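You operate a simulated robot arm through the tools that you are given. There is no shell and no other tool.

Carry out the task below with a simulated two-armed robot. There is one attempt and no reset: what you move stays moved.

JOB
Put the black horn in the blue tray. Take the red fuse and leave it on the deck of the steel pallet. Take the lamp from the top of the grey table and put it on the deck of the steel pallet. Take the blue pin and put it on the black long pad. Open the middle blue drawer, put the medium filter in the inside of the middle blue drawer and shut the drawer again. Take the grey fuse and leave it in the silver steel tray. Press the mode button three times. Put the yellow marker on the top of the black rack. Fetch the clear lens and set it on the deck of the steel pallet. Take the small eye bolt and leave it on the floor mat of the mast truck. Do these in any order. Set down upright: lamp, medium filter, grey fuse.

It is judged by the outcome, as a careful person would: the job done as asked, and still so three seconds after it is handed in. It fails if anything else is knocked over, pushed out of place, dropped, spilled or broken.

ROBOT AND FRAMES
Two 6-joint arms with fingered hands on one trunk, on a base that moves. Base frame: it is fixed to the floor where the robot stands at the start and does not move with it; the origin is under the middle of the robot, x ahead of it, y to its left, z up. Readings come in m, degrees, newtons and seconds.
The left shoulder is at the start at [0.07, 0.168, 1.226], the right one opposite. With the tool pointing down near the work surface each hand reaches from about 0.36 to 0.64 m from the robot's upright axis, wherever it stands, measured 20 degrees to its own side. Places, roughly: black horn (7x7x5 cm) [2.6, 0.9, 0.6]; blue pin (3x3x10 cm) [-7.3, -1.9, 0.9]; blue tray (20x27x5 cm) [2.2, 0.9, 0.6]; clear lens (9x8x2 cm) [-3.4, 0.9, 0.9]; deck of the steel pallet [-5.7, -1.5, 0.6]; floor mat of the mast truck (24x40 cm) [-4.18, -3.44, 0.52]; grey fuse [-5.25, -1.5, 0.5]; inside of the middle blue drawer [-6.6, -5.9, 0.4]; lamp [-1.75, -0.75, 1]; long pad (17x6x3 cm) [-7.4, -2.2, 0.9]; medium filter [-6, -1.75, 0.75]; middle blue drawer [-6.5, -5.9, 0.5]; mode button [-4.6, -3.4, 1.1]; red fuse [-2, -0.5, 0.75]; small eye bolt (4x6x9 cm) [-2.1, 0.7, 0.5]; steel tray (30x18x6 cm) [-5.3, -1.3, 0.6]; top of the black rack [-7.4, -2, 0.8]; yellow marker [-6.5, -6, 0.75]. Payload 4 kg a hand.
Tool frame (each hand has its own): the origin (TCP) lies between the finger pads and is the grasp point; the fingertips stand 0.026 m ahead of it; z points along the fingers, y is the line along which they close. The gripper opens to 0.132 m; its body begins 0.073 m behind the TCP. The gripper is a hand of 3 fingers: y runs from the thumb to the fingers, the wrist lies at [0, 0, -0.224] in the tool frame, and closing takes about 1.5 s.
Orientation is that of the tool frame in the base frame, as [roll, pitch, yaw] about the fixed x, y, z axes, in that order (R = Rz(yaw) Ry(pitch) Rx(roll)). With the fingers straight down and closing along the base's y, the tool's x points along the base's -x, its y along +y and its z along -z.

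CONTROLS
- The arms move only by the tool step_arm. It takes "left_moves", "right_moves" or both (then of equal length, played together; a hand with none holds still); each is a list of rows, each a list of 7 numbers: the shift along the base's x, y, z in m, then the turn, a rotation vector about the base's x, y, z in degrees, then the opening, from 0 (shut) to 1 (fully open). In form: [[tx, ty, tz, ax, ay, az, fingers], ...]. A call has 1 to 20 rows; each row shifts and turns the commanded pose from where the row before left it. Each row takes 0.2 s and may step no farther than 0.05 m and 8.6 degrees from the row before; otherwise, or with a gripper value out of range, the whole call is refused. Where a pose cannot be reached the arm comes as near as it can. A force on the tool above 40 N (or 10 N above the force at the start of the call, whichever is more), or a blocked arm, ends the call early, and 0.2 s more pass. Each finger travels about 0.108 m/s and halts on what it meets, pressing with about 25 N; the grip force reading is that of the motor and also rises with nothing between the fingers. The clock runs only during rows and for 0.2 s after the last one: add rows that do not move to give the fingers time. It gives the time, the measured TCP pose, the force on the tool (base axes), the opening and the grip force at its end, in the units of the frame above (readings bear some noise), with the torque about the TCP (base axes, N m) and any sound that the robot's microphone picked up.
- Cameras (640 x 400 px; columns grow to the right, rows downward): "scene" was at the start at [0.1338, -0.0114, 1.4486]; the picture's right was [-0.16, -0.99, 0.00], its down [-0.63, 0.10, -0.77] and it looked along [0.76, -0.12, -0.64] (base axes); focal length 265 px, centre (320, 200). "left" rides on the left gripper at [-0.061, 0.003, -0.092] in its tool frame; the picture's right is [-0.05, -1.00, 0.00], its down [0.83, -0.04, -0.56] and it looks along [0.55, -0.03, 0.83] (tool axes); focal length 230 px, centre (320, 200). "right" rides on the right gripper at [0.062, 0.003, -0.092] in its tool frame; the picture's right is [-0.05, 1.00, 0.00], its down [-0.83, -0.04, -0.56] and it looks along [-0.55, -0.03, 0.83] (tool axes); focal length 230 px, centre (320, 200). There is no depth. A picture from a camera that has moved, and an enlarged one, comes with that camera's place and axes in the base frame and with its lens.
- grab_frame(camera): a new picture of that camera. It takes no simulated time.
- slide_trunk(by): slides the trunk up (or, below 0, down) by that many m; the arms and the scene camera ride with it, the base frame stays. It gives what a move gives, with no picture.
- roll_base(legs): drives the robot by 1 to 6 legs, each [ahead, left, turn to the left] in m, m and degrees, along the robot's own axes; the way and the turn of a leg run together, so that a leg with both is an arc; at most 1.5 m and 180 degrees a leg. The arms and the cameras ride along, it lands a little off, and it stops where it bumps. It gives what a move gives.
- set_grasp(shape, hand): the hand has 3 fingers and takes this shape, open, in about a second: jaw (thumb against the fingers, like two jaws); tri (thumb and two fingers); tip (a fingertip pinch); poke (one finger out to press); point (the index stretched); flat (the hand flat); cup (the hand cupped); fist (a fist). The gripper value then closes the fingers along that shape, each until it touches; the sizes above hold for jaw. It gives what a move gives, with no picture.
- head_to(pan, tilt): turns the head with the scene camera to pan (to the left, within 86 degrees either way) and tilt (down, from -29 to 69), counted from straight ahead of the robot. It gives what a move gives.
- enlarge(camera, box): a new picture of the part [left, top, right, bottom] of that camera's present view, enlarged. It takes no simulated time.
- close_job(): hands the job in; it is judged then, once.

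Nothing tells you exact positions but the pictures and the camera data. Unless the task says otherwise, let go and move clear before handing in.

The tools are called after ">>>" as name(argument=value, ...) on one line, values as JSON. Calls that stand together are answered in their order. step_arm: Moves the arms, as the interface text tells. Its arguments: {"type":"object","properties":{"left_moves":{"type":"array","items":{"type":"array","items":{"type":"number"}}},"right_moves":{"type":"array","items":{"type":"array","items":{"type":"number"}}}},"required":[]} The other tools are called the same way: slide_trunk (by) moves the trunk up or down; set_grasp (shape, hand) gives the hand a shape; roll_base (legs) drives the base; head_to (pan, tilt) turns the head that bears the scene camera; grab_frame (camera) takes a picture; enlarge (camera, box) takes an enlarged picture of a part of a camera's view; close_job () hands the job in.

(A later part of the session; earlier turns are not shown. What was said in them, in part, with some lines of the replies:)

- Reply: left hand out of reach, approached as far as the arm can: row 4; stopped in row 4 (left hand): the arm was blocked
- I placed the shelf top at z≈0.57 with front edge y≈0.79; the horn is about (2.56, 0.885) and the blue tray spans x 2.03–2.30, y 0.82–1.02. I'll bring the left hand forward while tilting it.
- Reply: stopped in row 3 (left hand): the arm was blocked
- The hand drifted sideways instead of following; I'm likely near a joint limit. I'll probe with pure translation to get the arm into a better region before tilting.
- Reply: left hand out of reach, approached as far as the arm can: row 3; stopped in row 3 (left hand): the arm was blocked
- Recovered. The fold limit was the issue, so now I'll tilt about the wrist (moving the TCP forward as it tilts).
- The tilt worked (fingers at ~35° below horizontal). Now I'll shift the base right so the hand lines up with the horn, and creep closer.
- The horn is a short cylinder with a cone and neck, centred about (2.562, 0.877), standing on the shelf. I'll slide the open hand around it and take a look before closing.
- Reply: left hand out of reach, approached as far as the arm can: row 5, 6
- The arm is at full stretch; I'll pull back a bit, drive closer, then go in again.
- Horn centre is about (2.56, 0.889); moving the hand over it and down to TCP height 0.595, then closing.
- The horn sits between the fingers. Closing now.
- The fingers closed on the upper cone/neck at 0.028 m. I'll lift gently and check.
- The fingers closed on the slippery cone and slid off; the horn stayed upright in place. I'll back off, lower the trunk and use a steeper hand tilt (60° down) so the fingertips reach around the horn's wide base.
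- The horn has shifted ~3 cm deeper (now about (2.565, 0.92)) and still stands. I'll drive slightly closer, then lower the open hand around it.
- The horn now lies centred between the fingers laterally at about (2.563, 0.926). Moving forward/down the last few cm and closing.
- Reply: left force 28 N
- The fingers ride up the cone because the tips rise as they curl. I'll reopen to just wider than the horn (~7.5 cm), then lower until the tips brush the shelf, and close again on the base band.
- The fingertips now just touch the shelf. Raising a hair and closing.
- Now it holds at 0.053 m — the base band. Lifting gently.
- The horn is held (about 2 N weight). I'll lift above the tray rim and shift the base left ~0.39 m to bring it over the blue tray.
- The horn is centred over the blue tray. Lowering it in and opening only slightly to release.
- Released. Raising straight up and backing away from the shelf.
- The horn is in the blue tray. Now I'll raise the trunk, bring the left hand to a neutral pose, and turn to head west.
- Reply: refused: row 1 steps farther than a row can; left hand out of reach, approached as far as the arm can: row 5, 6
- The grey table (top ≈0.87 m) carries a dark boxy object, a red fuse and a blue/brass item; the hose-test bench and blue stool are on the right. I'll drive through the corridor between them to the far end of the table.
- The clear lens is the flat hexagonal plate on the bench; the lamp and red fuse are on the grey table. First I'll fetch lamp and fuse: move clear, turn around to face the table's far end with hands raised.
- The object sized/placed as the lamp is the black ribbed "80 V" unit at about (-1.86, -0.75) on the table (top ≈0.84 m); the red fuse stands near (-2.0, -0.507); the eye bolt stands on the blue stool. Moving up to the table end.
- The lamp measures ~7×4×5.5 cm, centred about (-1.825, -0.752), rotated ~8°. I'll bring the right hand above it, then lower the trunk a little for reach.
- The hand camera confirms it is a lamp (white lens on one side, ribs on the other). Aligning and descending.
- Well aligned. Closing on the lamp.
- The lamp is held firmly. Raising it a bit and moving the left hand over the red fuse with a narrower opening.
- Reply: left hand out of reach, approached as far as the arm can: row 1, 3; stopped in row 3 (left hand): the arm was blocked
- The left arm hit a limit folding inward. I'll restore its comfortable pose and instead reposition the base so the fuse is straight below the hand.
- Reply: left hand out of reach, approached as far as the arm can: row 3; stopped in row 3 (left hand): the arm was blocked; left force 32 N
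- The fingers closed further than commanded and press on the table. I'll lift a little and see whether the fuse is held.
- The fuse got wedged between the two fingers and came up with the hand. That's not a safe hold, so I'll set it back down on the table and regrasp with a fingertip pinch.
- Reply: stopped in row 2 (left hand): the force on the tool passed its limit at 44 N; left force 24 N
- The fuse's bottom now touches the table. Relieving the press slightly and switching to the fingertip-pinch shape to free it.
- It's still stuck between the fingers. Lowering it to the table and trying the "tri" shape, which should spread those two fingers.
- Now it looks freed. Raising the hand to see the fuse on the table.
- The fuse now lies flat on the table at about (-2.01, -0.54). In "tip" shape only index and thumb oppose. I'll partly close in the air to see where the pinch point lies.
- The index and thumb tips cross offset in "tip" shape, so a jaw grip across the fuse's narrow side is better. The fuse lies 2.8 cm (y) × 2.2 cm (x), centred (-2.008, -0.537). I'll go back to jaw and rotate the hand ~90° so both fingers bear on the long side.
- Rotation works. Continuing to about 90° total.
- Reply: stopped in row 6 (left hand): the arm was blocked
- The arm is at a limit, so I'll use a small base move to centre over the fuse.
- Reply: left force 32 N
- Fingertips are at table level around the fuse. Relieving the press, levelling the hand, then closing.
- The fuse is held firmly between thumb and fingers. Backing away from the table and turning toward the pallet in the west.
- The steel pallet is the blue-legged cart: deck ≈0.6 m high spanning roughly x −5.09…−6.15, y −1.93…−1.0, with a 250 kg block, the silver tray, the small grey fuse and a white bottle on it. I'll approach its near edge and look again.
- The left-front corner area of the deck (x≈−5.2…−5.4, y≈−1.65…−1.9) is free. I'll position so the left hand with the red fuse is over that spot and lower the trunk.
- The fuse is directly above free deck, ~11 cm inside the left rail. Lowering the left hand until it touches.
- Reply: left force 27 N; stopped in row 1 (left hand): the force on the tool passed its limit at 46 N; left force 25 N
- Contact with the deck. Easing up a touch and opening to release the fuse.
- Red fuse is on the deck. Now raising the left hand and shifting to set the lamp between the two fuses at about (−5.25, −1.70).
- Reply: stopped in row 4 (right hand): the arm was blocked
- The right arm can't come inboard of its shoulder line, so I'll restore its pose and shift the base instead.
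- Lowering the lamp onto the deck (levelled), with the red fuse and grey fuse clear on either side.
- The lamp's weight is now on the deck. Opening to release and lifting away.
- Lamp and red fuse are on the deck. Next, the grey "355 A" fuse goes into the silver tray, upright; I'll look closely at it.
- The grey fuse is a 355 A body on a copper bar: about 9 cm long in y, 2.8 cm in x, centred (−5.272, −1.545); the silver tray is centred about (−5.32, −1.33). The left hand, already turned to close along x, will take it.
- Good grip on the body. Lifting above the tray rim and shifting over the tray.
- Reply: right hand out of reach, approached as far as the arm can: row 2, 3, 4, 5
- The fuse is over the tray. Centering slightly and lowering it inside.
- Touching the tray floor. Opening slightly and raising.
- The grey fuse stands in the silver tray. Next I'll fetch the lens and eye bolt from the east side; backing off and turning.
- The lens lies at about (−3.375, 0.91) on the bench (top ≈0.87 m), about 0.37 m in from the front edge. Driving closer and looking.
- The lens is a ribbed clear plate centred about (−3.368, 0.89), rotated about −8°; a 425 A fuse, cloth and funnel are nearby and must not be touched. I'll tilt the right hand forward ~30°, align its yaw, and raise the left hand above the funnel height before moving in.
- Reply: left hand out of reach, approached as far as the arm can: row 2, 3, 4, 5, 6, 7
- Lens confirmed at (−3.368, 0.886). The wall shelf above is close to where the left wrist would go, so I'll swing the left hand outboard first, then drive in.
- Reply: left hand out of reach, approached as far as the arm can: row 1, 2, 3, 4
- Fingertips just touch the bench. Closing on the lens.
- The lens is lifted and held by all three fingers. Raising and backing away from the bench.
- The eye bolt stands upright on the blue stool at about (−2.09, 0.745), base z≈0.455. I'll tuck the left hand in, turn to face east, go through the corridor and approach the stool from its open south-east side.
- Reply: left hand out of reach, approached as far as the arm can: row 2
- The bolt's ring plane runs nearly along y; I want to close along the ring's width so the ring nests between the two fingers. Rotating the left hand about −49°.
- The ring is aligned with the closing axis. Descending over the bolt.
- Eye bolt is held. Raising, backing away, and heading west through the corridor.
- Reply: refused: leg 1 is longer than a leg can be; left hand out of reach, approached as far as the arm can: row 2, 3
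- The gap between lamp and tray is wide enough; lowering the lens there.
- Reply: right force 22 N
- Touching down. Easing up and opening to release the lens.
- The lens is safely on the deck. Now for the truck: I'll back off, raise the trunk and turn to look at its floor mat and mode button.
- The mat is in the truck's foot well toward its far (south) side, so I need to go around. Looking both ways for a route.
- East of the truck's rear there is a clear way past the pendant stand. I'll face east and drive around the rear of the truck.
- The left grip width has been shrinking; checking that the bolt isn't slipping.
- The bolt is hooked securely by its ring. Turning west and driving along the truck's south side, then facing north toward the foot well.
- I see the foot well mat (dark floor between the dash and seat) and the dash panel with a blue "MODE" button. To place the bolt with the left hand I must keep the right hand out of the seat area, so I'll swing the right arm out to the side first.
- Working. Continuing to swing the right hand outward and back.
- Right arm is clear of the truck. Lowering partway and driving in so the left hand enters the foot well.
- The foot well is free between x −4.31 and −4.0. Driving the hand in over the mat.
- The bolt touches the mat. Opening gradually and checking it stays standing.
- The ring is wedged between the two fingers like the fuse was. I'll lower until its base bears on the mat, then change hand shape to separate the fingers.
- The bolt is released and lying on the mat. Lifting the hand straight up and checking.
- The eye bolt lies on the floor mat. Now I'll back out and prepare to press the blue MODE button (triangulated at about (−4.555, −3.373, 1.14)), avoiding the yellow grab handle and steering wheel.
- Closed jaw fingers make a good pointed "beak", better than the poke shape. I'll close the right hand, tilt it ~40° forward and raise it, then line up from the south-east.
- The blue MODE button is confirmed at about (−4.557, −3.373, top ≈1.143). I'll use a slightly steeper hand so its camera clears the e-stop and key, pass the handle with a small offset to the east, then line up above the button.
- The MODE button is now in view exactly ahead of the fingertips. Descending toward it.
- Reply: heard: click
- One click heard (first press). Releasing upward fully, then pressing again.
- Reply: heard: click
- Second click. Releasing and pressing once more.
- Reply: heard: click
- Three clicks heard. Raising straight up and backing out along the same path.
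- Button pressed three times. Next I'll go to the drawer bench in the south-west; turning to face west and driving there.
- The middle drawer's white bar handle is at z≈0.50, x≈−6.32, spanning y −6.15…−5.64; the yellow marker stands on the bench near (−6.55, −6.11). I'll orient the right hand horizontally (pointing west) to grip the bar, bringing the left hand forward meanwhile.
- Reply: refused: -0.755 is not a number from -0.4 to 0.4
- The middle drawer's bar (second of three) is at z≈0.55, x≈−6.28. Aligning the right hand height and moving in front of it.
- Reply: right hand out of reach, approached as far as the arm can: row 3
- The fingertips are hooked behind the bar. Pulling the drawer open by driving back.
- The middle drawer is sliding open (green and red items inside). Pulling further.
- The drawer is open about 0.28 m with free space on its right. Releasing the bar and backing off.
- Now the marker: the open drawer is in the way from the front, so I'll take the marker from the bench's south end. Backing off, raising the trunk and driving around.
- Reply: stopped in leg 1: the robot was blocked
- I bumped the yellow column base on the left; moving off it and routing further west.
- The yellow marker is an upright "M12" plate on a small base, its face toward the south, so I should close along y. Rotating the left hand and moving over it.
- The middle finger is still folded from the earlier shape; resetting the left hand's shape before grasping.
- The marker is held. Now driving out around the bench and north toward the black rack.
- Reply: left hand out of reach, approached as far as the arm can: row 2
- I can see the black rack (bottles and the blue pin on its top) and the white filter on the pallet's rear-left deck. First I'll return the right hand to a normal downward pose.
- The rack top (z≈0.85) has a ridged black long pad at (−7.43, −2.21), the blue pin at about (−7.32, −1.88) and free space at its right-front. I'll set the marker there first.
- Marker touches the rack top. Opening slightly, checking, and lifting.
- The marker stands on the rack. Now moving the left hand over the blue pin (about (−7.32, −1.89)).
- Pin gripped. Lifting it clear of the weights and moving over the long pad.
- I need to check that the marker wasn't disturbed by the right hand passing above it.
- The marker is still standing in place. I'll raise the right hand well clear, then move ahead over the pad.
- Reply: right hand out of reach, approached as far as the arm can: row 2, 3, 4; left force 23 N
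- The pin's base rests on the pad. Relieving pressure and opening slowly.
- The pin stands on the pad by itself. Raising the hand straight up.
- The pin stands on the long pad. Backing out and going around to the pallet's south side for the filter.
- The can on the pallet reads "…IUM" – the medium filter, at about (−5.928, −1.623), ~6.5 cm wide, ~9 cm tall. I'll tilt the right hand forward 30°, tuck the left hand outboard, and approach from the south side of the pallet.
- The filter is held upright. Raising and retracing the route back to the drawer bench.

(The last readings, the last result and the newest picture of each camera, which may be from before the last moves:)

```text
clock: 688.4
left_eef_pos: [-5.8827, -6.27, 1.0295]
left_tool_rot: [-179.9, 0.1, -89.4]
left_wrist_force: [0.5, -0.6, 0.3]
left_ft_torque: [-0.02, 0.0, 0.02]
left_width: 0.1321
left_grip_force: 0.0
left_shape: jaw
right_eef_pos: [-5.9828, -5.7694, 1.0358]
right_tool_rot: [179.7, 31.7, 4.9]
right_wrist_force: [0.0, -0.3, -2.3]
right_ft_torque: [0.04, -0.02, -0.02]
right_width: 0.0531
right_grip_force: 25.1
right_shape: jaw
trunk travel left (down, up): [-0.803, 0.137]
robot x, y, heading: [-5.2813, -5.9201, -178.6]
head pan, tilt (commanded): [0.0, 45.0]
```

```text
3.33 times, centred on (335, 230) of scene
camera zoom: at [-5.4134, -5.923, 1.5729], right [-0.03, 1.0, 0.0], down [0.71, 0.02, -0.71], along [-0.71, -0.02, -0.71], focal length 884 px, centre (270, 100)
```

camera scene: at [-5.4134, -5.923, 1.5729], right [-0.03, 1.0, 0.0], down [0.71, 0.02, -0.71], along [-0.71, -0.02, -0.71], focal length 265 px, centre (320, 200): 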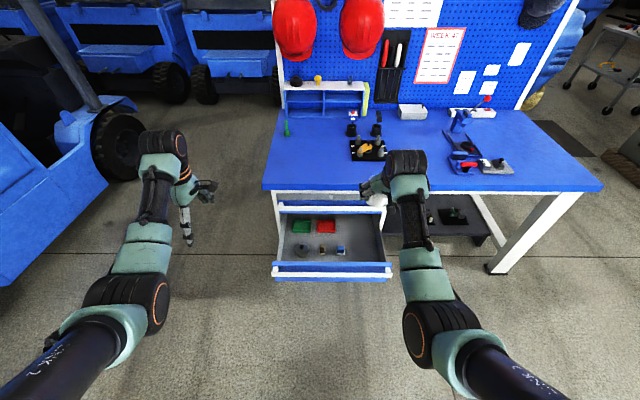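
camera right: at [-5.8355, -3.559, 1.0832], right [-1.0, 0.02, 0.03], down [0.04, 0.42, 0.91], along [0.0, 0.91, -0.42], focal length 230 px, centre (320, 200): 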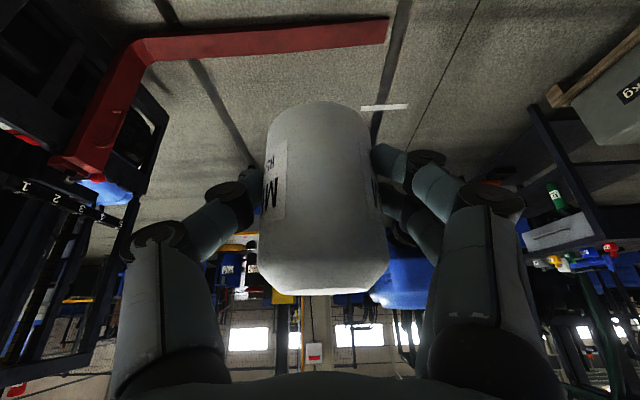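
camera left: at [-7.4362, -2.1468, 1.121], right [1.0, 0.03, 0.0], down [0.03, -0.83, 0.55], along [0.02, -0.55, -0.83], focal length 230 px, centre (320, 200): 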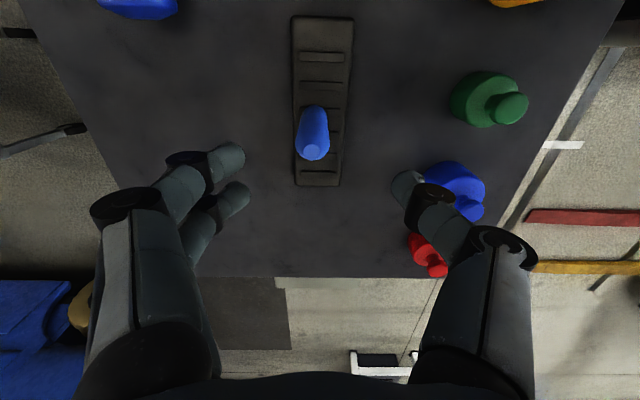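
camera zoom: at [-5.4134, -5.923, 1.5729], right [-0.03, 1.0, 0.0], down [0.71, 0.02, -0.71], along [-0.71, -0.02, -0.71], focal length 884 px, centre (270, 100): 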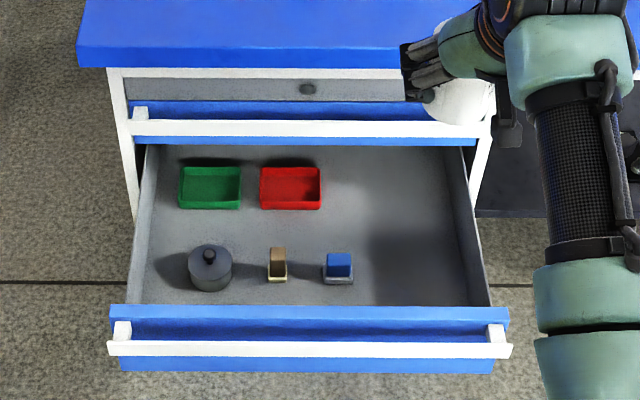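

The drawer interior's right side is free. I'll set the filter there at about (−6.185, −5.735). Shifting the left hand outboard, driving in, then lowering.

>>> step_arm(left_moves=[[0, -0.035, 0, 0, 0, 0, 1], [0, -0.035, 0, 0, 0, 0, 1], [0, -0.035, 0, 0, 0, 0, 1]])

>>> roll_base(legs=[[0.197, -0.03, -1.4]])

>>> slide_trunk(by=-0.25)

>>> grab_frame(camera="scene")

>>> grab_frame(camera="right")

```text
clock: 689.2
left_eef_pos: [-5.8825, -6.375, 1.0292]
left_tool_rot: [-179.9, 0.3, -89.3]
left_wrist_force: [1.0, 0.0, 0.6]
left_ft_torque: [-0.01, 0.0, -0.02]
left_width: 0.1319
left_grip_force: 0.0
left_shape: jaw
right_eef_pos: [-5.9818, -5.768, 1.0363]
right_tool_rot: [179.7, 31.7, 4.9]
right_wrist_force: [0.7, 0.6, -2.6]
right_ft_torque: [0.01, -0.02, -0.01]
right_width: 0.0532
right_grip_force: 24.8
right_shape: jaw
trunk travel left (down, up): [-0.803, 0.137]
robot x, y, heading: [-5.2812, -5.9192, -178.4]
head pan, tilt (commanded): [0.0, 45.0]
```

```text
clock: 690.8
left_eef_pos: [-6.0886, -6.333, 1.0322]
left_tool_rot: [179.9, 0.1, -90.8]
left_wrist_force: [-0.2, 0.0, 0.6]
left_ft_torque: [0.01, 0.01, -0.02]
left_width: 0.1319
left_grip_force: 0.0
left_shape: jaw
right_eef_pos: [-6.1732, -5.7243, 1.0386]
right_tool_rot: [179.6, 31.8, 3.6]
right_wrist_force: [0.4, -1.5, -2.9]
right_ft_torque: [0.01, 0.0, 0.03]
right_width: 0.0531
right_grip_force: 25.3
right_shape: jaw
trunk travel left (down, up): [-0.803, 0.137]
robot x, y, heading: [-5.4775, -5.8975, -179.8]
head pan, tilt (commanded): [0.0, 45.0]
```

```text
clock: 693.4
left_eef_pos: [-6.0897, -6.333, 0.7792]
left_tool_rot: [-180.0, 0.0, -90.8]
left_wrist_force: [0.2, -0.1, -0.7]
left_ft_torque: [0.01, 0.0, -0.02]
left_width: 0.1319
left_grip_force: 0.1
left_shape: jaw
right_eef_pos: [-6.1748, -5.7249, 0.7878]
right_tool_rot: [179.7, 31.7, 3.6]
right_wrist_force: [0.8, 0.4, -2.8]
right_ft_torque: [0.0, -0.06, 0.04]
right_width: 0.0533
right_grip_force: 25.4
right_shape: jaw
trunk travel left (down, up): [-0.553, 0.387]
robot x, y, heading: [-5.4792, -5.8939, -179.7]
head pan, tilt (commanded): [0.0, 45.0]
```

```text
taken
camera scene: at [-5.61, -5.8928, 1.3229], right [0.0, 1.0, 0.0], down [0.71, 0.0, -0.71], along [-0.71, 0.0, -0.71], focal length 265 px, centre (320, 200)
```

scene: 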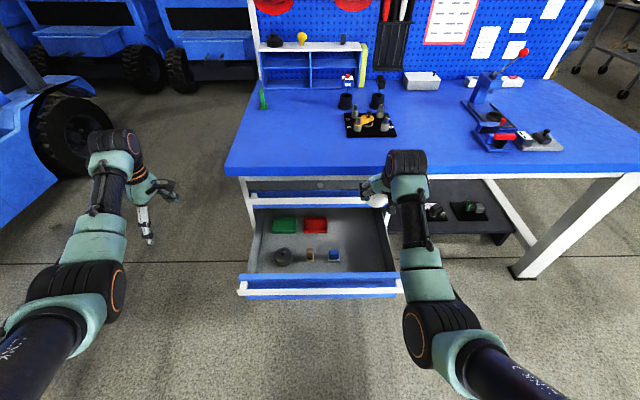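

```text
taken
camera right: at [-6.0737, -5.7213, 0.8333], right [0.02, -1.0, 0.03], down [-0.42, 0.02, 0.91], along [-0.91, -0.03, -0.42], focal length 230 px, centre (320, 200)
```

right: 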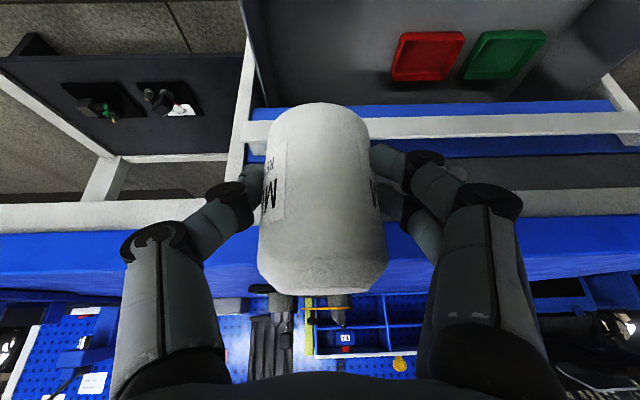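

>>> step_arm(right_moves=[[-0.006, -0.009, 0, 0, 0, 0, 0], [-0.006, -0.009, 0, 0, 0, 0, 0], [0, 0, -0.02, 0, 0, 0, 0], [0, 0, -0.02, 0, 0, 0, 0], [0, 0, -0.02, 0, 0, 0, 0]])

>>> slide_trunk(by=-0.15)

>>> grab_frame(camera="right")

>>> grab_frame(camera="scene")

```text
clock: 694.6
left_eef_pos: [-6.0908, -6.3325, 0.7796]
left_tool_rot: [180.0, 0.1, -90.8]
left_wrist_force: [0.6, 0.1, -0.5]
left_ft_torque: [0.01, 0.01, 0.03]
left_width: 0.1321
left_grip_force: 0.0
left_shape: jaw
right_eef_pos: [-6.1879, -5.7433, 0.7269]
right_tool_rot: [179.6, 31.6, 3.6]
right_wrist_force: [-0.4, 0.3, -1.9]
right_ft_torque: [0.0, -0.01, -0.02]
right_width: 0.0534
right_grip_force: 24.9
right_shape: jaw
trunk travel left (down, up): [-0.553, 0.387]
robot x, y, heading: [-5.4768, -5.8975, -179.6]
head pan, tilt (commanded): [0.0, 45.0]
```

```text
clock: 696.3
left_eef_pos: [-6.0892, -6.3336, 0.6308]
left_tool_rot: [180.0, 0.0, -90.8]
left_wrist_force: [0.2, -0.8, 0.1]
left_ft_torque: [0.03, -0.04, -0.01]
left_width: 0.1319
left_grip_force: 0.1
left_shape: jaw
right_eef_pos: [-6.1866, -5.745, 0.5768]
right_tool_rot: [179.6, 31.7, 3.6]
right_wrist_force: [-0.2, 0.3, -3.3]
right_ft_torque: [0.0, -0.05, 0.0]
right_width: 0.053
right_grip_force: 25.3
right_shape: jaw
trunk travel left (down, up): [-0.403, 0.537]
robot x, y, heading: [-5.4783, -5.8941, -179.7]
head pan, tilt (commanded): [0.0, 45.0]
```

```text
taken
camera right: at [-6.0864, -5.7402, 0.6232], right [0.02, -1.0, 0.03], down [-0.42, 0.02, 0.91], along [-0.91, -0.03, -0.42], focal length 230 px, centre (320, 200)
```

right: 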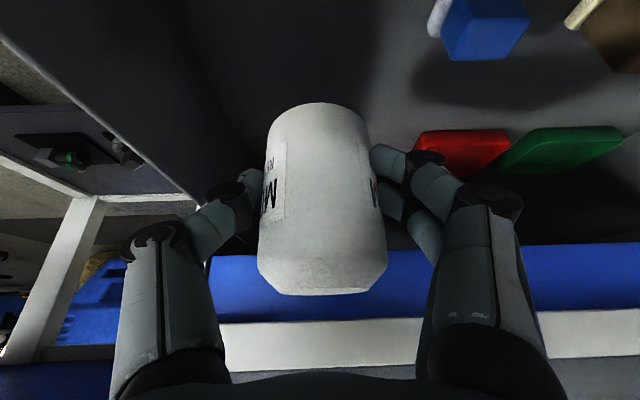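

```text
taken
camera scene: at [-5.6098, -5.8928, 1.1729], right [0.0, 1.0, 0.0], down [0.71, 0.0, -0.71], along [-0.71, 0.0, -0.71], focal length 265 px, centre (320, 200)
```

scene: 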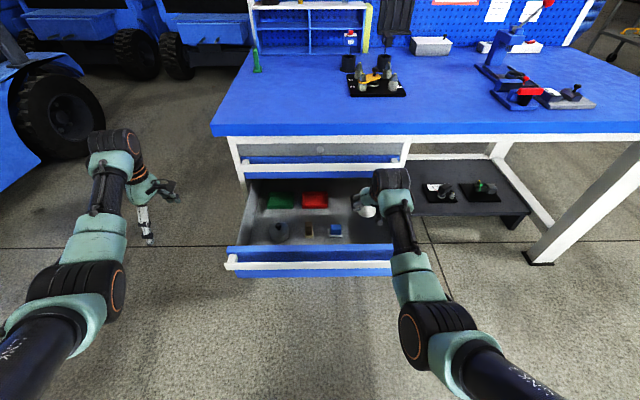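

>>> step_arm(right_moves=[[0, 0, -0.015, 0, 0, 0, 0], [0, 0, -0.015, 0, 0, 0, 0], [0, 0, -0.01, 0, 0, 0, 0], [0, 0, 0, 0, 0, 0, 0]])

>>> grab_frame(camera="right")

```text
clock: 697.3
left_eef_pos: [-6.0899, -6.334, 0.6295]
left_tool_rot: [-180.0, 0.1, -90.7]
left_wrist_force: [-1.4, -0.3, -0.5]
left_ft_torque: [-0.04, -0.02, 0.0]
left_width: 0.1316
left_grip_force: 0.0
left_shape: jaw
right_eef_pos: [-6.1878, -5.7444, 0.5365]
right_tool_rot: [179.6, 31.7, 3.6]
right_wrist_force: [-0.5, -0.3, -2.8]
right_ft_torque: [-0.01, -0.04, -0.01]
right_width: 0.0529
right_grip_force: 25.1
right_shape: jaw
trunk travel left (down, up): [-0.403, 0.537]
robot x, y, heading: [-5.4783, -5.8924, -179.4]
head pan, tilt (commanded): [0.0, 45.0]
```

```text
taken
camera right: at [-6.0868, -5.7412, 0.582], right [0.02, -1.0, 0.03], down [-0.42, 0.02, 0.91], along [-0.91, -0.03, -0.42], focal length 230 px, centre (320, 200)
```

right: 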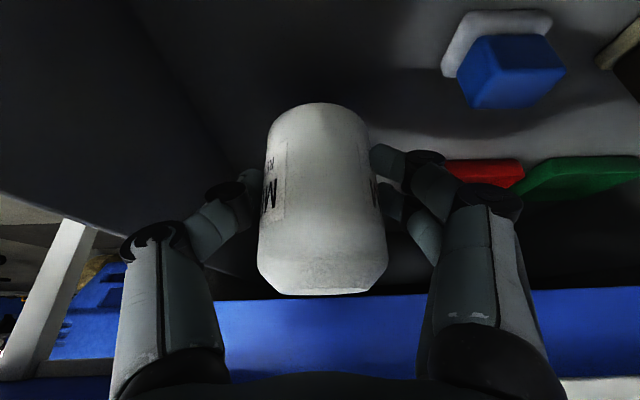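

>>> step_arm(right_moves=[[0, 0, -0.008, 0, 0, 0, 0], [0, 0, -0.007, 0, 0, 0, 0], [0, 0, 0, 0, 0, 0, 0]])

>>> step_arm(right_moves=[[0, 0, -0.006, 0, 0, 0, 0], [0, 0, -0.005, 0, 0, 0, 0], [0, 0, 0, 0, 0, 0, 0]])

>>> step_arm(right_moves=[[0, 0, -0.005, 0, 0, 0, 0], [0, 0, 0, 0, 0, 0, 0]])

```text
clock: 698.1
left_eef_pos: [-6.09, -6.3335, 0.6281]
left_tool_rot: [-180.0, 0.1, -90.8]
left_wrist_force: [0.0, -0.2, -0.3]
left_ft_torque: [0.01, 0.0, 0.0]
left_width: 0.132
left_grip_force: 0.0
left_shape: jaw
right_eef_pos: [-6.1879, -5.7445, 0.5205]
right_tool_rot: [179.6, 31.7, 3.6]
right_wrist_force: [0.3, 0.8, -2.5]
right_ft_torque: [0.02, -0.03, 0.02]
right_width: 0.0533
right_grip_force: 25.3
right_shape: jaw
trunk travel left (down, up): [-0.403, 0.537]
robot x, y, heading: [-5.4758, -5.8943, -179.8]
head pan, tilt (commanded): [0.0, 45.0]
```

```text
clock: 698.9
left_eef_pos: [-6.0904, -6.333, 0.6293]
left_tool_rot: [180.0, 0.1, -90.8]
left_wrist_force: [0.5, 0.1, 0.6]
left_ft_torque: [-0.02, 0.01, 0.0]
left_width: 0.1319
left_grip_force: 0.1
left_shape: jaw
right_eef_pos: [-6.1884, -5.7434, 0.5103]
right_tool_rot: [179.5, 31.6, 3.5]
right_wrist_force: [-0.8, 0.3, -2.5]
right_ft_torque: [0.01, -0.04, -0.02]
right_width: 0.0532
right_grip_force: 24.7
right_shape: jaw
trunk travel left (down, up): [-0.403, 0.537]
robot x, y, heading: [-5.4761, -5.8959, -179.9]
head pan, tilt (commanded): [0.0, 45.0]
```

```text
clock: 699.5
left_eef_pos: [-6.0895, -6.3326, 0.6289]
left_tool_rot: [-180.0, 0.1, -90.8]
left_wrist_force: [-0.4, 0.2, -0.3]
left_ft_torque: [-0.01, 0.0, -0.03]
left_width: 0.1317
left_grip_force: 0.0
left_shape: jaw
right_eef_pos: [-6.1871, -5.7436, 0.5048]
right_tool_rot: [179.6, 31.6, 3.5]
right_wrist_force: [0.6, 0.2, -3.0]
right_ft_torque: [-0.01, -0.02, 0.01]
right_width: 0.0529
right_grip_force: 24.9
right_shape: jaw
trunk travel left (down, up): [-0.403, 0.537]
robot x, y, heading: [-5.478, -5.897, -179.7]
head pan, tilt (commanded): [0.0, 45.0]
```

>>> step_arm(right_moves=[[0, 0, -0.004, 0, 0, 0, 0], [0, 0, 0, 0, 0, 0, 0]])

>>> step_arm(right_moves=[[0, 0, -0.004, 0, 0, 0, 0], [0, 0, 0, 0, 0, 0, 0]])

>>> step_arm(right_moves=[[0, 0, -0.004, 0, 0, 0, 0], [0, 0, 0, 0, 0, 0, 0]])

>>> grab_frame(camera="right")

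```text
clock: 700.1
left_eef_pos: [-6.0901, -6.3339, 0.6291]
left_tool_rot: [180.0, 0.1, -90.8]
left_wrist_force: [0.5, -1.2, -0.7]
left_ft_torque: [-0.03, 0.02, 0.03]
left_width: 0.1319
left_grip_force: 0.0
left_shape: jaw
right_eef_pos: [-6.1872, -5.744, 0.5021]
right_tool_rot: [179.6, 31.7, 3.7]
right_wrist_force: [0.0, -0.4, -2.4]
right_ft_torque: [0.0, -0.05, -0.02]
right_width: 0.0532
right_grip_force: 25.1
right_shape: jaw
trunk travel left (down, up): [-0.403, 0.537]
robot x, y, heading: [-5.4755, -5.8915, -179.8]
head pan, tilt (commanded): [0.0, 45.0]
```

```text
clock: 700.7
left_eef_pos: [-6.09, -6.3342, 0.6299]
left_tool_rot: [180.0, 0.1, -90.7]
left_wrist_force: [-0.3, -0.5, -0.3]
left_ft_torque: [0.01, -0.01, -0.03]
left_width: 0.132
left_grip_force: 0.0
left_shape: jaw
right_eef_pos: [-6.1882, -5.7443, 0.4976]
right_tool_rot: [179.7, 31.7, 3.6]
right_wrist_force: [-0.2, 0.7, -2.8]
right_ft_torque: [0.0, -0.06, 0.03]
right_width: 0.053
right_grip_force: 24.9
right_shape: jaw
trunk travel left (down, up): [-0.403, 0.537]
robot x, y, heading: [-5.4768, -5.8937, -179.6]
head pan, tilt (commanded): [0.0, 45.0]
```

```text
clock: 701.3
left_eef_pos: [-6.0895, -6.3326, 0.6296]
left_tool_rot: [180.0, 0.1, -90.8]
left_wrist_force: [-0.3, -0.8, -0.4]
left_ft_torque: [-0.01, 0.02, 0.0]
left_width: 0.1319
left_grip_force: 0.0
left_shape: jaw
right_eef_pos: [-6.1868, -5.7433, 0.4923]
right_tool_rot: [179.7, 31.7, 3.5]
right_wrist_force: [0.4, 0.3, -2.8]
right_ft_torque: [-0.02, -0.05, 0.01]
right_width: 0.0532
right_grip_force: 25.6
right_shape: jaw
trunk travel left (down, up): [-0.403, 0.537]
robot x, y, heading: [-5.478, -5.8943, -179.7]
head pan, tilt (commanded): [0.0, 45.0]
```

```text
taken
camera right: at [-6.0858, -5.7406, 0.5388], right [0.02, -1.0, 0.03], down [-0.42, 0.02, 0.91], along [-0.91, -0.03, -0.42], focal length 230 px, centre (320, 200)
```

right: 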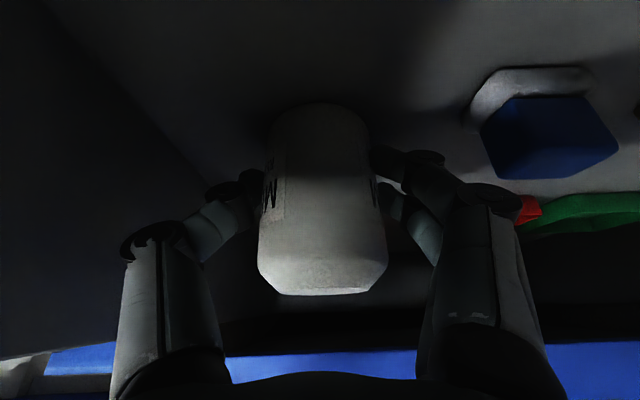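

>>> step_arm(right_moves=[[0, 0, -0.004, 0, 0, 0, 0], [0, 0, 0, 0, 0, 0, 0]])

>>> step_arm(right_moves=[[0, 0, -0.003, 0, 0, 0, 0], [0, 0, 0, 0, 0, 0, 0]])

>>> step_arm(right_moves=[[0, 0, -0.003, 0, 0, 0, 0], [0, 0, 0, 0, 0, 0, 0]])

```text
clock: 701.9
left_eef_pos: [-6.0882, -6.3322, 0.6308]
left_tool_rot: [-180.0, 0.2, -90.7]
left_wrist_force: [-0.3, 0.6, 0.0]
left_ft_torque: [-0.01, 0.0, 0.0]
left_width: 0.1316
left_grip_force: 0.0
left_shape: jaw
right_eef_pos: [-6.1887, -5.7449, 0.4907]
right_tool_rot: [179.6, 31.9, 3.7]
right_wrist_force: [0.2, -2.1, 1.8]
right_ft_torque: [0.0, -0.02, 0.01]
right_width: 0.0525
right_grip_force: 25.3
right_shape: jaw
trunk travel left (down, up): [-0.403, 0.537]
robot x, y, heading: [-5.4746, -5.8942, -179.8]
head pan, tilt (commanded): [0.0, 45.0]
```

```text
clock: 702.5
left_eef_pos: [-6.0888, -6.3344, 0.6308]
left_tool_rot: [180.0, 0.1, -90.9]
left_wrist_force: [0.8, -0.2, -0.3]
left_ft_torque: [0.02, 0.03, 0.01]
left_width: 0.1315
left_grip_force: 0.0
left_shape: jaw
right_eef_pos: [-6.1869, -5.7442, 0.4903]
right_tool_rot: [179.6, 32.1, 3.7]
right_wrist_force: [-2.1, -0.6, 11.9]
right_ft_torque: [-0.06, 0.1, -0.04]
right_width: 0.053
right_grip_force: 24.8
right_shape: jaw
trunk travel left (down, up): [-0.403, 0.537]
robot x, y, heading: [-5.4777, -5.8942, -179.7]
head pan, tilt (commanded): [0.0, 45.0]
```

```text
clock: 703.1
left_eef_pos: [-6.0882, -6.3338, 0.6318]
left_tool_rot: [179.7, 0.1, -90.8]
left_wrist_force: [-1.0, 0.2, 0.8]
left_ft_torque: [-0.02, 0.0, 0.03]
left_width: 0.1318
left_grip_force: 0.0
left_shape: jaw
right_eef_pos: [-6.1882, -5.744, 0.4901]
right_tool_rot: [179.6, 32.2, 3.6]
right_wrist_force: [1.2, -0.6, 23.5]
right_ft_torque: [-0.06, 0.19, -0.03]
right_width: 0.053
right_grip_force: 25.0
right_shape: jaw
trunk travel left (down, up): [-0.403, 0.537]
robot x, y, heading: [-5.4807, -5.8934, -179.5]
head pan, tilt (commanded): [0.0, 45.0]
```

The filter stands on the drawer floor. Relieving pressure and opening slightly, then lifting straight up.

>>> step_arm(right_moves=[[0, 0, 0.005, 0, 0, 0, 0], [0, 0, 0, 0, 0, 0, 0.42], [0, 0, 0, 0, 0, 0, 0.48], [0, 0, 0, 0, 0, 0, 0.54], [0, 0, 0, 0, 0, 0, 0.56], [0, 0, 0, 0, 0, 0, 0.56]])

>>> grab_frame(camera="right")

```text
clock: 704.5
left_eef_pos: [-6.0886, -6.3329, 0.6299]
left_tool_rot: [179.9, 0.2, -90.9]
left_wrist_force: [0.2, -0.6, 0.3]
left_ft_torque: [0.02, 0.0, -0.01]
left_width: 0.1322
left_grip_force: 0.0
left_shape: jaw
right_eef_pos: [-6.1872, -5.7432, 0.4884]
right_tool_rot: [179.6, 31.7, 3.6]
right_wrist_force: [0.1, 0.6, 0.1]
right_ft_torque: [0.01, 0.01, -0.02]
right_width: 0.0733
right_grip_force: 0.1
right_shape: jaw
trunk travel left (down, up): [-0.403, 0.537]
robot x, y, heading: [-5.477, -5.8933, -179.4]
head pan, tilt (commanded): [0.0, 45.0]
```

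```text
taken
camera right: at [-6.0851, -5.7399, 0.5349], right [0.02, -1.0, 0.03], down [-0.42, 0.02, 0.91], along [-0.91, -0.03, -0.42], focal length 230 px, centre (320, 200)
```

right: 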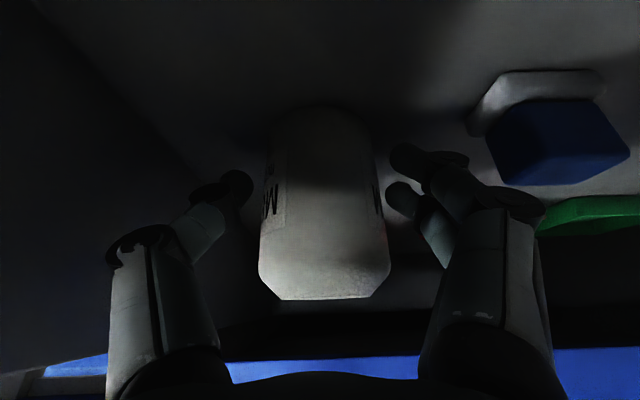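

>>> step_arm(right_moves=[[0, 0, 0.015, 0, 0, 0, 0.56], [0, 0, 0.02, 0, 0, 0, 0.6], [0, 0, 0.02, 0, 0, 0, 0.6], [0, 0, 0.02, 0, 0, 0, 0.6], [0, 0, 0.02, 0, 0, 0, 0.6], [0, 0, 0.02, 0, 0, 0, 0.6]])

>>> slide_trunk(by=0.25)

>>> grab_frame(camera="right")

>>> enlarge(camera="scene", box=[220, 150, 440, 300])

```text
clock: 705.9
left_eef_pos: [-6.0896, -6.3338, 0.6306]
left_tool_rot: [180.0, 0.1, -90.8]
left_wrist_force: [0.8, -0.1, 1.0]
left_ft_torque: [-0.01, -0.03, 0.0]
left_width: 0.1318
left_grip_force: 0.1
left_shape: jaw
right_eef_pos: [-6.1874, -5.7425, 0.6072]
right_tool_rot: [179.6, 31.6, 3.6]
right_wrist_force: [-0.1, 0.7, -0.9]
right_ft_torque: [-0.01, 0.01, -0.02]
right_width: 0.0787
right_grip_force: 0.0
right_shape: jaw
trunk travel left (down, up): [-0.403, 0.537]
robot x, y, heading: [-5.4783, -5.8945, -179.9]
head pan, tilt (commanded): [0.0, 45.0]
```

```text
clock: 708.5
left_eef_pos: [-6.0901, -6.333, 0.88]
left_tool_rot: [-180.0, 0.1, -90.7]
left_wrist_force: [0.4, 0.8, 0.1]
left_ft_torque: [0.01, 0.0, 0.0]
left_width: 0.132
left_grip_force: 0.1
left_shape: jaw
right_eef_pos: [-6.1869, -5.7438, 0.8548]
right_tool_rot: [179.6, 31.7, 3.6]
right_wrist_force: [-0.3, 0.2, 0.3]
right_ft_torque: [0.02, 0.04, 0.02]
right_width: 0.0788
right_grip_force: 0.1
right_shape: jaw
trunk travel left (down, up): [-0.653, 0.287]
robot x, y, heading: [-5.4792, -5.8966, -180.0]
head pan, tilt (commanded): [0.0, 45.0]
```

```text
taken
camera right: at [-6.0853, -5.74, 0.9017], right [0.02, -1.0, 0.03], down [-0.42, 0.02, 0.91], along [-0.91, -0.03, -0.42], focal length 230 px, centre (320, 200)
```

right: 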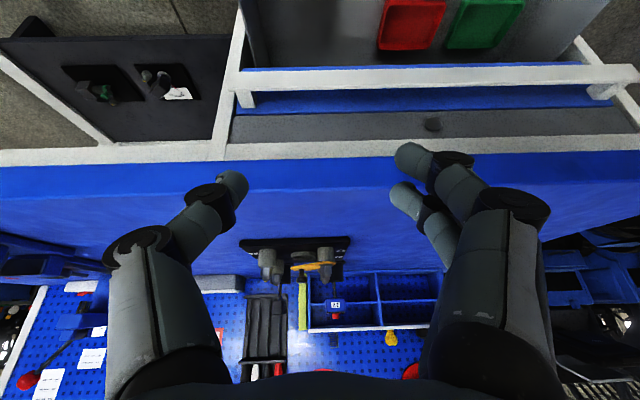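

```text
2.67 times, centred on (330, 225) of scene
camera zoom: at [-5.6098, -5.893, 1.4229], right [0.0, 1.0, 0.0], down [0.71, 0.0, -0.71], along [-0.71, 0.0, -0.71], focal length 708 px, centre (293, 133)
```

zoom: 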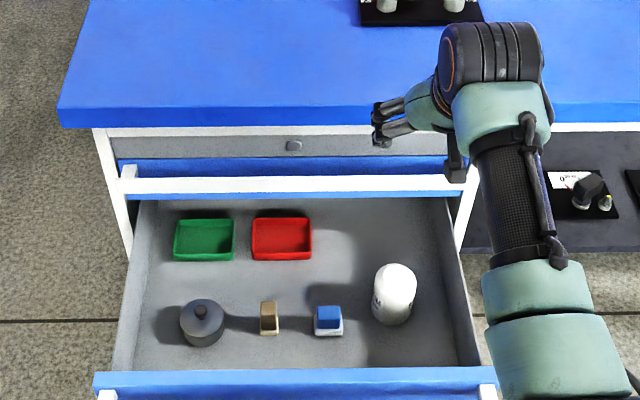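

The filter stands upright in the drawer with clearance. Now I'll back away, point the closed right hand forward, and push the drawer shut.

>>> roll_base(legs=[[-0.4, 0.16, 0.0]])

>>> step_arm(right_moves=[[-0.024, 0, 0.016, 0, 8.3, 0, 0.3], [-0.021, 0, 0.02, 0, 8.3, 0, 0], [-0.018, 0, 0.024, 0, 8.3, 0, 0], [-0.015, 0, 0.027, 0, 8.3, 0, 0], [-0.012, 0, 0.03, 0, 8.3, 0, 0], [-0.009, 0, 0.032, 0, 8.3, 0, 0], [-0.006, 0, 0.033, 0, 8.3, 0, 0], [0, 0, 0, 0, 0, 0, 0], [0, 0, 0, 0, 0, 0, 0]])

>>> slide_trunk(by=-0.4)

>>> slide_trunk(by=-0.14)

>>> grab_frame(camera="scene")

>>> grab_frame(camera="right")

```text
clock: 711.1
left_eef_pos: [-5.6968, -6.4861, 0.8787]
left_tool_rot: [180.0, 0.1, -91.2]
left_wrist_force: [-0.4, 0.2, -0.2]
left_ft_torque: [0.02, 0.02, 0.01]
left_width: 0.132
left_grip_force: 0.1
left_shape: jaw
right_eef_pos: [-5.7898, -5.8955, 0.8554]
right_tool_rot: [179.6, 31.7, 3.2]
right_wrist_force: [-0.5, -0.4, 0.4]
right_ft_torque: [0.03, -0.03, 0.0]
right_width: 0.0786
right_grip_force: 0.0
right_shape: jaw
trunk travel left (down, up): [-0.653, 0.287]
robot x, y, heading: [-5.0784, -6.0546, 179.9]
head pan, tilt (commanded): [0.0, 45.0]
```

```text
clock: 713.1
left_eef_pos: [-5.6972, -6.4857, 0.8792]
left_tool_rot: [-179.9, 0.1, -91.1]
left_wrist_force: [-0.4, -0.3, -0.1]
left_ft_torque: [-0.01, -0.01, -0.03]
left_width: 0.1318
left_grip_force: 0.1
left_shape: jaw
right_eef_pos: [-5.8946, -5.8957, 1.0355]
right_tool_rot: [-93.8, 87.3, 88.1]
right_wrist_force: [0.3, 0.2, -0.8]
right_ft_torque: [0.0, 0.03, 0.03]
right_width: 0.0
right_grip_force: 25.0
right_shape: jaw
trunk travel left (down, up): [-0.653, 0.287]
robot x, y, heading: [-5.0805, -6.0506, 180.0]
head pan, tilt (commanded): [0.0, 45.0]
```

```text
clock: 716.9
left_eef_pos: [-5.6963, -6.4864, 0.4805]
left_tool_rot: [-180.0, 0.0, -91.1]
left_wrist_force: [-0.7, -0.3, 0.3]
left_ft_torque: [0.0, 0.02, 0.01]
left_width: 0.1316
left_grip_force: 0.0
left_shape: jaw
right_eef_pos: [-5.8949, -5.8957, 0.6362]
right_tool_rot: [-94.8, 87.3, 87.2]
right_wrist_force: [0.3, 0.2, 0.4]
right_ft_torque: [-0.01, -0.02, 0.02]
right_width: 0.0
right_grip_force: 25.1
right_shape: jaw
trunk travel left (down, up): [-0.253, 0.687]
robot x, y, heading: [-5.0781, -6.0519, 180.1]
head pan, tilt (commanded): [0.0, 45.0]
```

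```text
clock: 718.6
left_eef_pos: [-5.6965, -6.4861, 0.3398]
left_tool_rot: [179.9, 0.2, -91.1]
left_wrist_force: [-0.3, 0.5, -0.9]
left_ft_torque: [0.03, -0.01, 0.01]
left_width: 0.1319
left_grip_force: 0.0
left_shape: jaw
right_eef_pos: [-5.894, -5.8959, 0.4961]
right_tool_rot: [-94.7, 87.4, 87.3]
right_wrist_force: [-0.5, 0.0, 0.3]
right_ft_torque: [0.02, 0.0, 0.0]
right_width: 0.0003
right_grip_force: 25.3
right_shape: jaw
trunk travel left (down, up): [-0.113, 0.827]
robot x, y, heading: [-5.0805, -6.0506, 180.0]
head pan, tilt (commanded): [0.0, 45.0]
```

```text
taken
camera scene: at [-5.2129, -6.0493, 0.883], right [0.0, 1.0, 0.0], down [0.71, 0.0, -0.71], along [-0.71, 0.0, -0.71], focal length 265 px, centre (320, 200)
```

scene: 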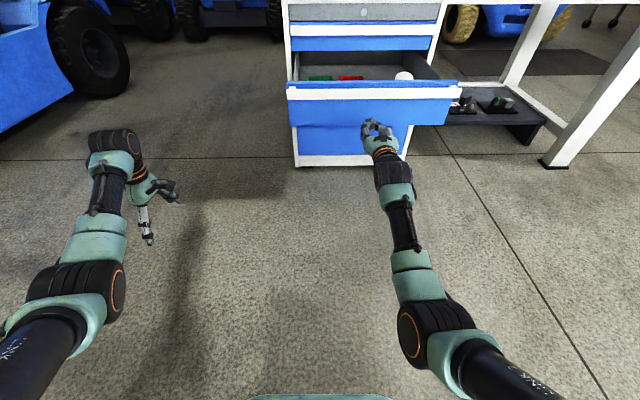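

```text
taken
camera right: at [-5.8014, -5.8933, 0.4348], right [0.04, -1.0, 0.01], down [0.55, 0.02, 0.83], along [-0.83, -0.03, 0.55], focal length 230 px, centre (320, 200)
```

right: 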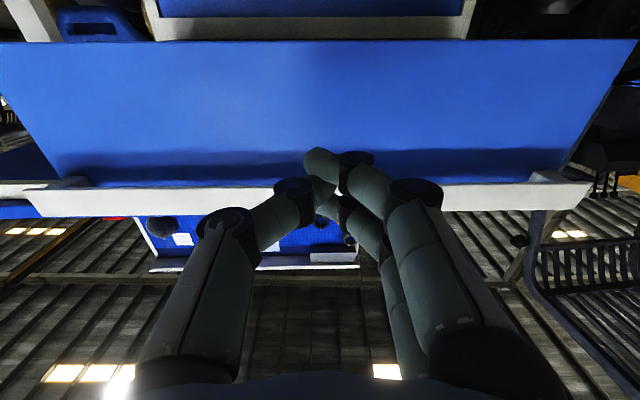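

>>> roll_base(legs=[[0.25, 0.0, 0.0]])

>>> grab_frame(camera="scene")

```text
clock: 720.4
left_eef_pos: [-5.9452, -6.4855, 0.3401]
left_tool_rot: [-180.0, 0.1, -91.1]
left_wrist_force: [-0.2, -1.0, 0.8]
left_ft_torque: [-0.02, 0.03, 0.01]
left_width: 0.1317
left_grip_force: 0.1
left_shape: jaw
right_eef_pos: [-6.1449, -5.8973, 0.4944]
right_tool_rot: [-95.4, 87.3, 86.8]
right_wrist_force: [-0.6, -0.1, -0.1]
right_ft_torque: [0.03, -0.01, -0.02]
right_width: 0.0002
right_grip_force: 25.7
right_shape: jaw
trunk travel left (down, up): [-0.113, 0.827]
robot x, y, heading: [-5.3321, -6.0493, 180.2]
head pan, tilt (commanded): [0.0, 45.0]
```

```text
taken
camera scene: at [-5.4632, -6.0492, 0.8829], right [0.0, 1.0, 0.0], down [0.71, 0.0, -0.71], along [-0.71, 0.0, -0.71], focal length 265 px, centre (320, 200)
```

scene: 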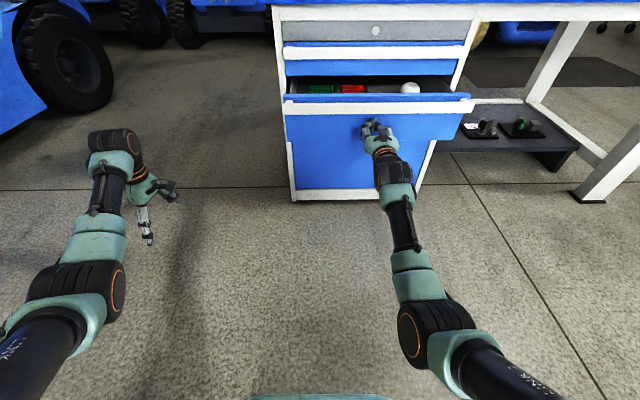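

>>> roll_base(legs=[[0.11, 0.0, 0.0]])

>>> grab_frame(camera="scene")

```text
clock: 721.6
left_eef_pos: [-6.0592, -6.4846, 0.3401]
left_tool_rot: [180.0, 0.0, -91.2]
left_wrist_force: [0.3, 0.5, 1.1]
left_ft_torque: [0.02, 0.0, 0.02]
left_width: 0.1321
left_grip_force: 0.1
left_shape: jaw
right_eef_pos: [-6.2565, -5.8944, 0.4959]
right_tool_rot: [-95.8, 87.3, 86.2]
right_wrist_force: [0.7, -0.5, -0.7]
right_ft_torque: [-0.01, -0.01, 0.01]
right_width: 0.0
right_grip_force: 25.0
right_shape: jaw
trunk travel left (down, up): [-0.113, 0.827]
robot x, y, heading: [-5.4426, -6.0517, 179.9]
head pan, tilt (commanded): [0.0, 45.0]
```

```text
taken
camera scene: at [-5.5747, -6.0486, 0.8829], right [0.0, 1.0, 0.0], down [0.71, 0.0, -0.71], along [-0.71, 0.0, -0.71], focal length 265 px, centre (320, 200)
```

scene: 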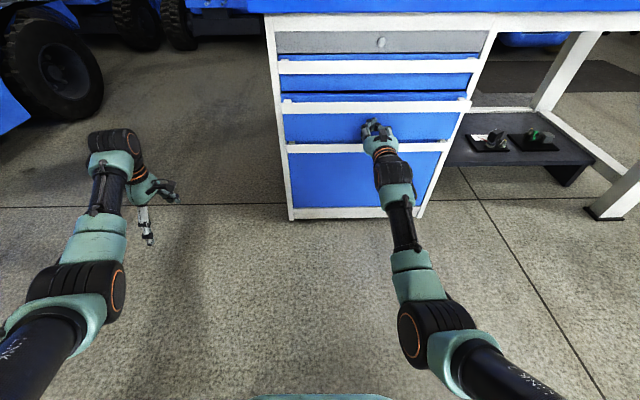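

>>> roll_base(legs=[[0.03, 0.0, 0.0]])

>>> enlarge(camera="scene", box=[250, 20, 510, 220])

```text
clock: 722.5
left_eef_pos: [-6.0893, -6.4835, 0.3406]
left_tool_rot: [-180.0, 0.2, -91.3]
left_wrist_force: [-0.9, 0.0, 0.4]
left_ft_torque: [0.01, 0.01, -0.01]
left_width: 0.1315
left_grip_force: 0.0
left_shape: jaw
right_eef_pos: [-6.2866, -5.8933, 0.4954]
right_tool_rot: [-95.9, 87.2, 86.1]
right_wrist_force: [-0.3, -0.4, -0.2]
right_ft_torque: [-0.02, -0.01, 0.0]
right_width: 0.0003
right_grip_force: 24.8
right_shape: jaw
trunk travel left (down, up): [-0.113, 0.827]
robot x, y, heading: [-5.4715, -6.0504, 179.8]
head pan, tilt (commanded): [0.0, 45.0]
```

```text
2.00 times, centred on (380, 120) of scene
camera zoom: at [-5.605, -6.0483, 0.8829], right [0.0, 1.0, 0.0], down [0.71, 0.0, -0.71], along [-0.71, 0.0, -0.71], focal length 531 px, centre (200, 360)
```

zoom: 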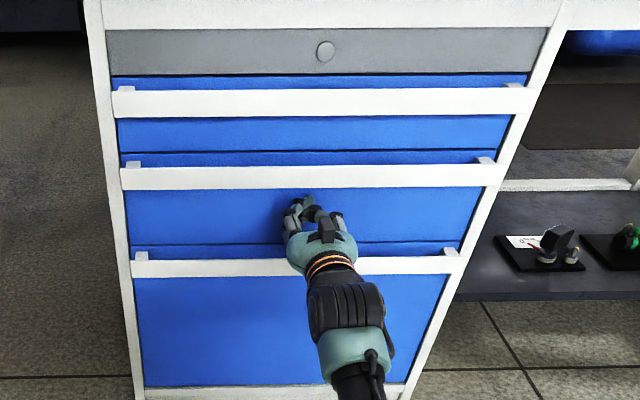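

Nearly flush. Pushing a little further to make sure it's fully shut.

>>> step_arm(right_moves=[[-0.005, 0, 0, 0, 0, 0, 0], [-0.004, 0, 0, 0, 0, 0, 0], [0, 0, 0, 0, 0, 0, 0]])

>>> step_arm(right_moves=[[-0.005, 0, 0, 0, 0, 0, 0], [-0.004, 0, 0, 0, 0, 0, 0], [0, 0, 0, 0, 0, 0, 0]])

>>> enlarge(camera="scene", box=[250, 20, 510, 220])

```text
clock: 723.0
left_eef_pos: [-6.0881, -6.4823, 0.3417]
left_tool_rot: [179.8, 0.2, -91.4]
left_wrist_force: [0.2, -0.2, 0.7]
left_ft_torque: [-0.02, -0.02, 0.0]
left_width: 0.1319
left_grip_force: 0.1
left_shape: jaw
right_eef_pos: [-6.2896, -5.8926, 0.4948]
right_tool_rot: [-95.4, 87.3, 86.5]
right_wrist_force: [19.6, -0.6, 3.0]
right_ft_torque: [0.02, 0.1, -0.01]
right_width: 0.0001
right_grip_force: 25.2
right_shape: jaw
trunk travel left (down, up): [-0.113, 0.827]
robot x, y, heading: [-5.4715, -6.0531, 180.0]
head pan, tilt (commanded): [0.0, 45.0]
stopped in row 2 (right hand): the force on the tool passed its limit at 46 N (the readings are from after the stop); the commanded pose is now the measured one
```

```text
clock: 723.3
left_eef_pos: [-6.0882, -6.4814, 0.3418]
left_tool_rot: [179.8, 0.2, -91.4]
left_wrist_force: [-0.4, -0.3, 1.1]
left_ft_torque: [0.04, 0.02, -0.03]
left_width: 0.1321
left_grip_force: 0.0
left_shape: jaw
right_eef_pos: [-6.2898, -5.8928, 0.4946]
right_tool_rot: [-94.6, 87.3, 87.3]
right_wrist_force: [21.0, -0.3, 3.5]
right_ft_torque: [0.02, 0.14, -0.04]
right_width: 0.0001
right_grip_force: 24.8
right_shape: jaw
trunk travel left (down, up): [-0.113, 0.827]
robot x, y, heading: [-5.4721, -6.0537, 179.7]
head pan, tilt (commanded): [0.0, 45.0]
stopped in row 1 (right hand): the force on the tool passed its limit at 47 N (the readings are from after the stop); the commanded pose is now the measured one
```

```text
2.00 times, centred on (380, 120) of scene
camera zoom: at [-5.6013, -6.0482, 0.8832], right [0.01, 1.0, 0.0], down [0.71, 0.0, -0.71], along [-0.71, 0.01, -0.71], focal length 531 px, centre (200, 360)
```

zoom: 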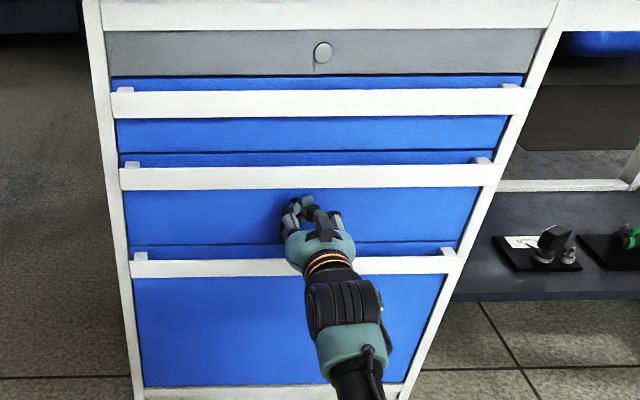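

The drawer hit its stop (46 N) and is flush: fully shut. Backing away clear and taking a last look.

>>> step_arm(right_moves=[[0.02, 0, 0, 0, 0, 0, 0], [0.03, 0, 0, 0, 0, 0, 0]])

>>> roll_base(legs=[[-0.5, 0.0, 0.0]])

>>> slide_trunk(by=0.4)

>>> head_to(pan=0, tilt=30)

>>> grab_frame(camera="scene")

```text
clock: 723.9
left_eef_pos: [-6.0882, -6.483, 0.3401]
left_tool_rot: [-179.9, 0.2, -91.4]
left_wrist_force: [0.0, -0.3, 0.1]
left_ft_torque: [-0.03, -0.03, 0.02]
left_width: 0.1318
left_grip_force: 0.0
left_shape: jaw
right_eef_pos: [-6.2443, -5.8906, 0.4937]
right_tool_rot: [-101.0, 87.3, 80.8]
right_wrist_force: [1.0, -0.2, -0.3]
right_ft_torque: [0.0, 0.01, -0.02]
right_width: 0.0
right_grip_force: 25.0
right_shape: jaw
trunk travel left (down, up): [-0.113, 0.827]
robot x, y, heading: [-5.4723, -6.0555, 179.8]
head pan, tilt (commanded): [0.0, 45.0]
```

```text
clock: 726.9
left_eef_pos: [-5.5827, -6.4865, 0.3398]
left_tool_rot: [180.0, 0.2, -91.1]
left_wrist_force: [0.1, -0.6, 0.0]
left_ft_torque: [0.0, 0.0, -0.03]
left_width: 0.132
left_grip_force: 0.0
left_shape: jaw
right_eef_pos: [-5.7406, -5.8978, 0.493]
right_tool_rot: [-101.0, 87.4, 81.2]
right_wrist_force: [-0.1, 0.1, -0.8]
right_ft_torque: [-0.02, -0.01, -0.03]
right_width: 0.0
right_grip_force: 25.1
right_shape: jaw
trunk travel left (down, up): [-0.113, 0.827]
robot x, y, heading: [-4.9686, -6.0548, 179.9]
head pan, tilt (commanded): [0.0, 45.0]
```

```text
clock: 730.7
left_eef_pos: [-5.5835, -6.4881, 0.7401]
left_tool_rot: [-179.9, 0.2, -91.0]
left_wrist_force: [-0.7, -0.5, 0.2]
left_ft_torque: [0.0, 0.03, 0.0]
left_width: 0.1318
left_grip_force: 0.1
left_shape: jaw
right_eef_pos: [-5.7413, -5.897, 0.8932]
right_tool_rot: [-101.2, 87.4, 81.0]
right_wrist_force: [0.6, 0.5, 0.1]
right_ft_torque: [0.0, -0.02, -0.01]
right_width: 0.0
right_grip_force: 25.1
right_shape: jaw
trunk travel left (down, up): [-0.513, 0.427]
robot x, y, heading: [-4.9667, -6.0545, 180.1]
head pan, tilt (commanded): [0.0, 45.0]
```

```text
clock: 731.5
left_eef_pos: [-5.5823, -6.4881, 0.7409]
left_tool_rot: [179.9, 0.2, -91.2]
left_wrist_force: [-0.7, 0.6, 0.4]
left_ft_torque: [0.03, -0.02, 0.02]
left_width: 0.132
left_grip_force: 0.0
left_shape: jaw
right_eef_pos: [-5.7412, -5.8973, 0.8927]
right_tool_rot: [-101.0, 87.3, 81.2]
right_wrist_force: [0.5, 0.2, -0.4]
right_ft_torque: [0.01, 0.02, -0.02]
right_width: 0.0
right_grip_force: 24.8
right_shape: jaw
trunk travel left (down, up): [-0.513, 0.427]
robot x, y, heading: [-4.9704, -6.0544, 179.9]
head pan, tilt (commanded): [0.0, 30.0]
```

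```text
taken
camera scene: at [-5.1097, -6.0507, 1.3055], right [0.0, 1.0, 0.0], down [0.5, 0.0, -0.87], along [-0.87, 0.0, -0.5], focal length 265 px, centre (320, 200)
```

scene: 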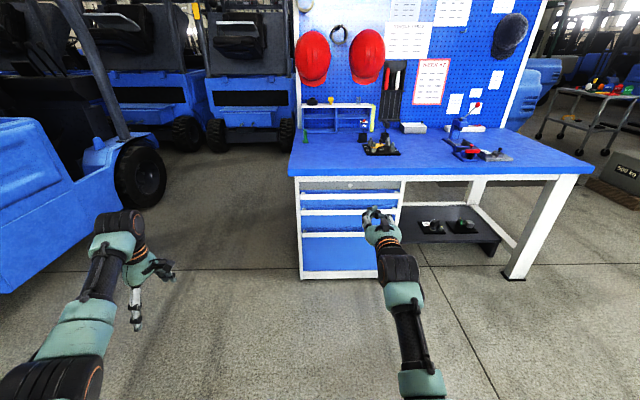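

>>> close_job()

```text
The job is handed in.
```

I finished all ten tasks and handed the job in. I don't have the judge's result.

| Task | Where it ended up |
|---|---|
| Black horn | In the blue tray. |
| Red fuse | Lying on the steel pallet deck. |
| Lamp | On the steel pallet deck, upright. |
| Clear lens | Flat on the steel pallet deck, between the lamp and the steel tray. |
| Grey fuse | In the silver steel tray, upright. |
| Blue pin | Standing on the black long pad. |
| Yellow marker | Standing on top of the black rack. |
| Small eye bolt | Lying on the floor mat of the mast truck. |
| Mode button | Pressed three times; I heard three clicks. |
| Medium filter | In the middle blue drawer, which I then pushed shut until it hit its stop. |

- **Filter:** it was upright before I shut the drawer, and I didn't reopen the drawer to check it afterwards.
- **Bump:** the robot's base touched the yellow protective base of a fixed column once, near the drawer bench. I saw no sign that it moved.
- **Extra handling:** the horn and red fuse slipped on the first grasp, and I let go of the red fuse on the grey table before picking it up again. Both were regrasped and placed safely.
- **Final check:** I looked at each item as I put it down. At the end I only looked again at the drawer bench, not the other areas.
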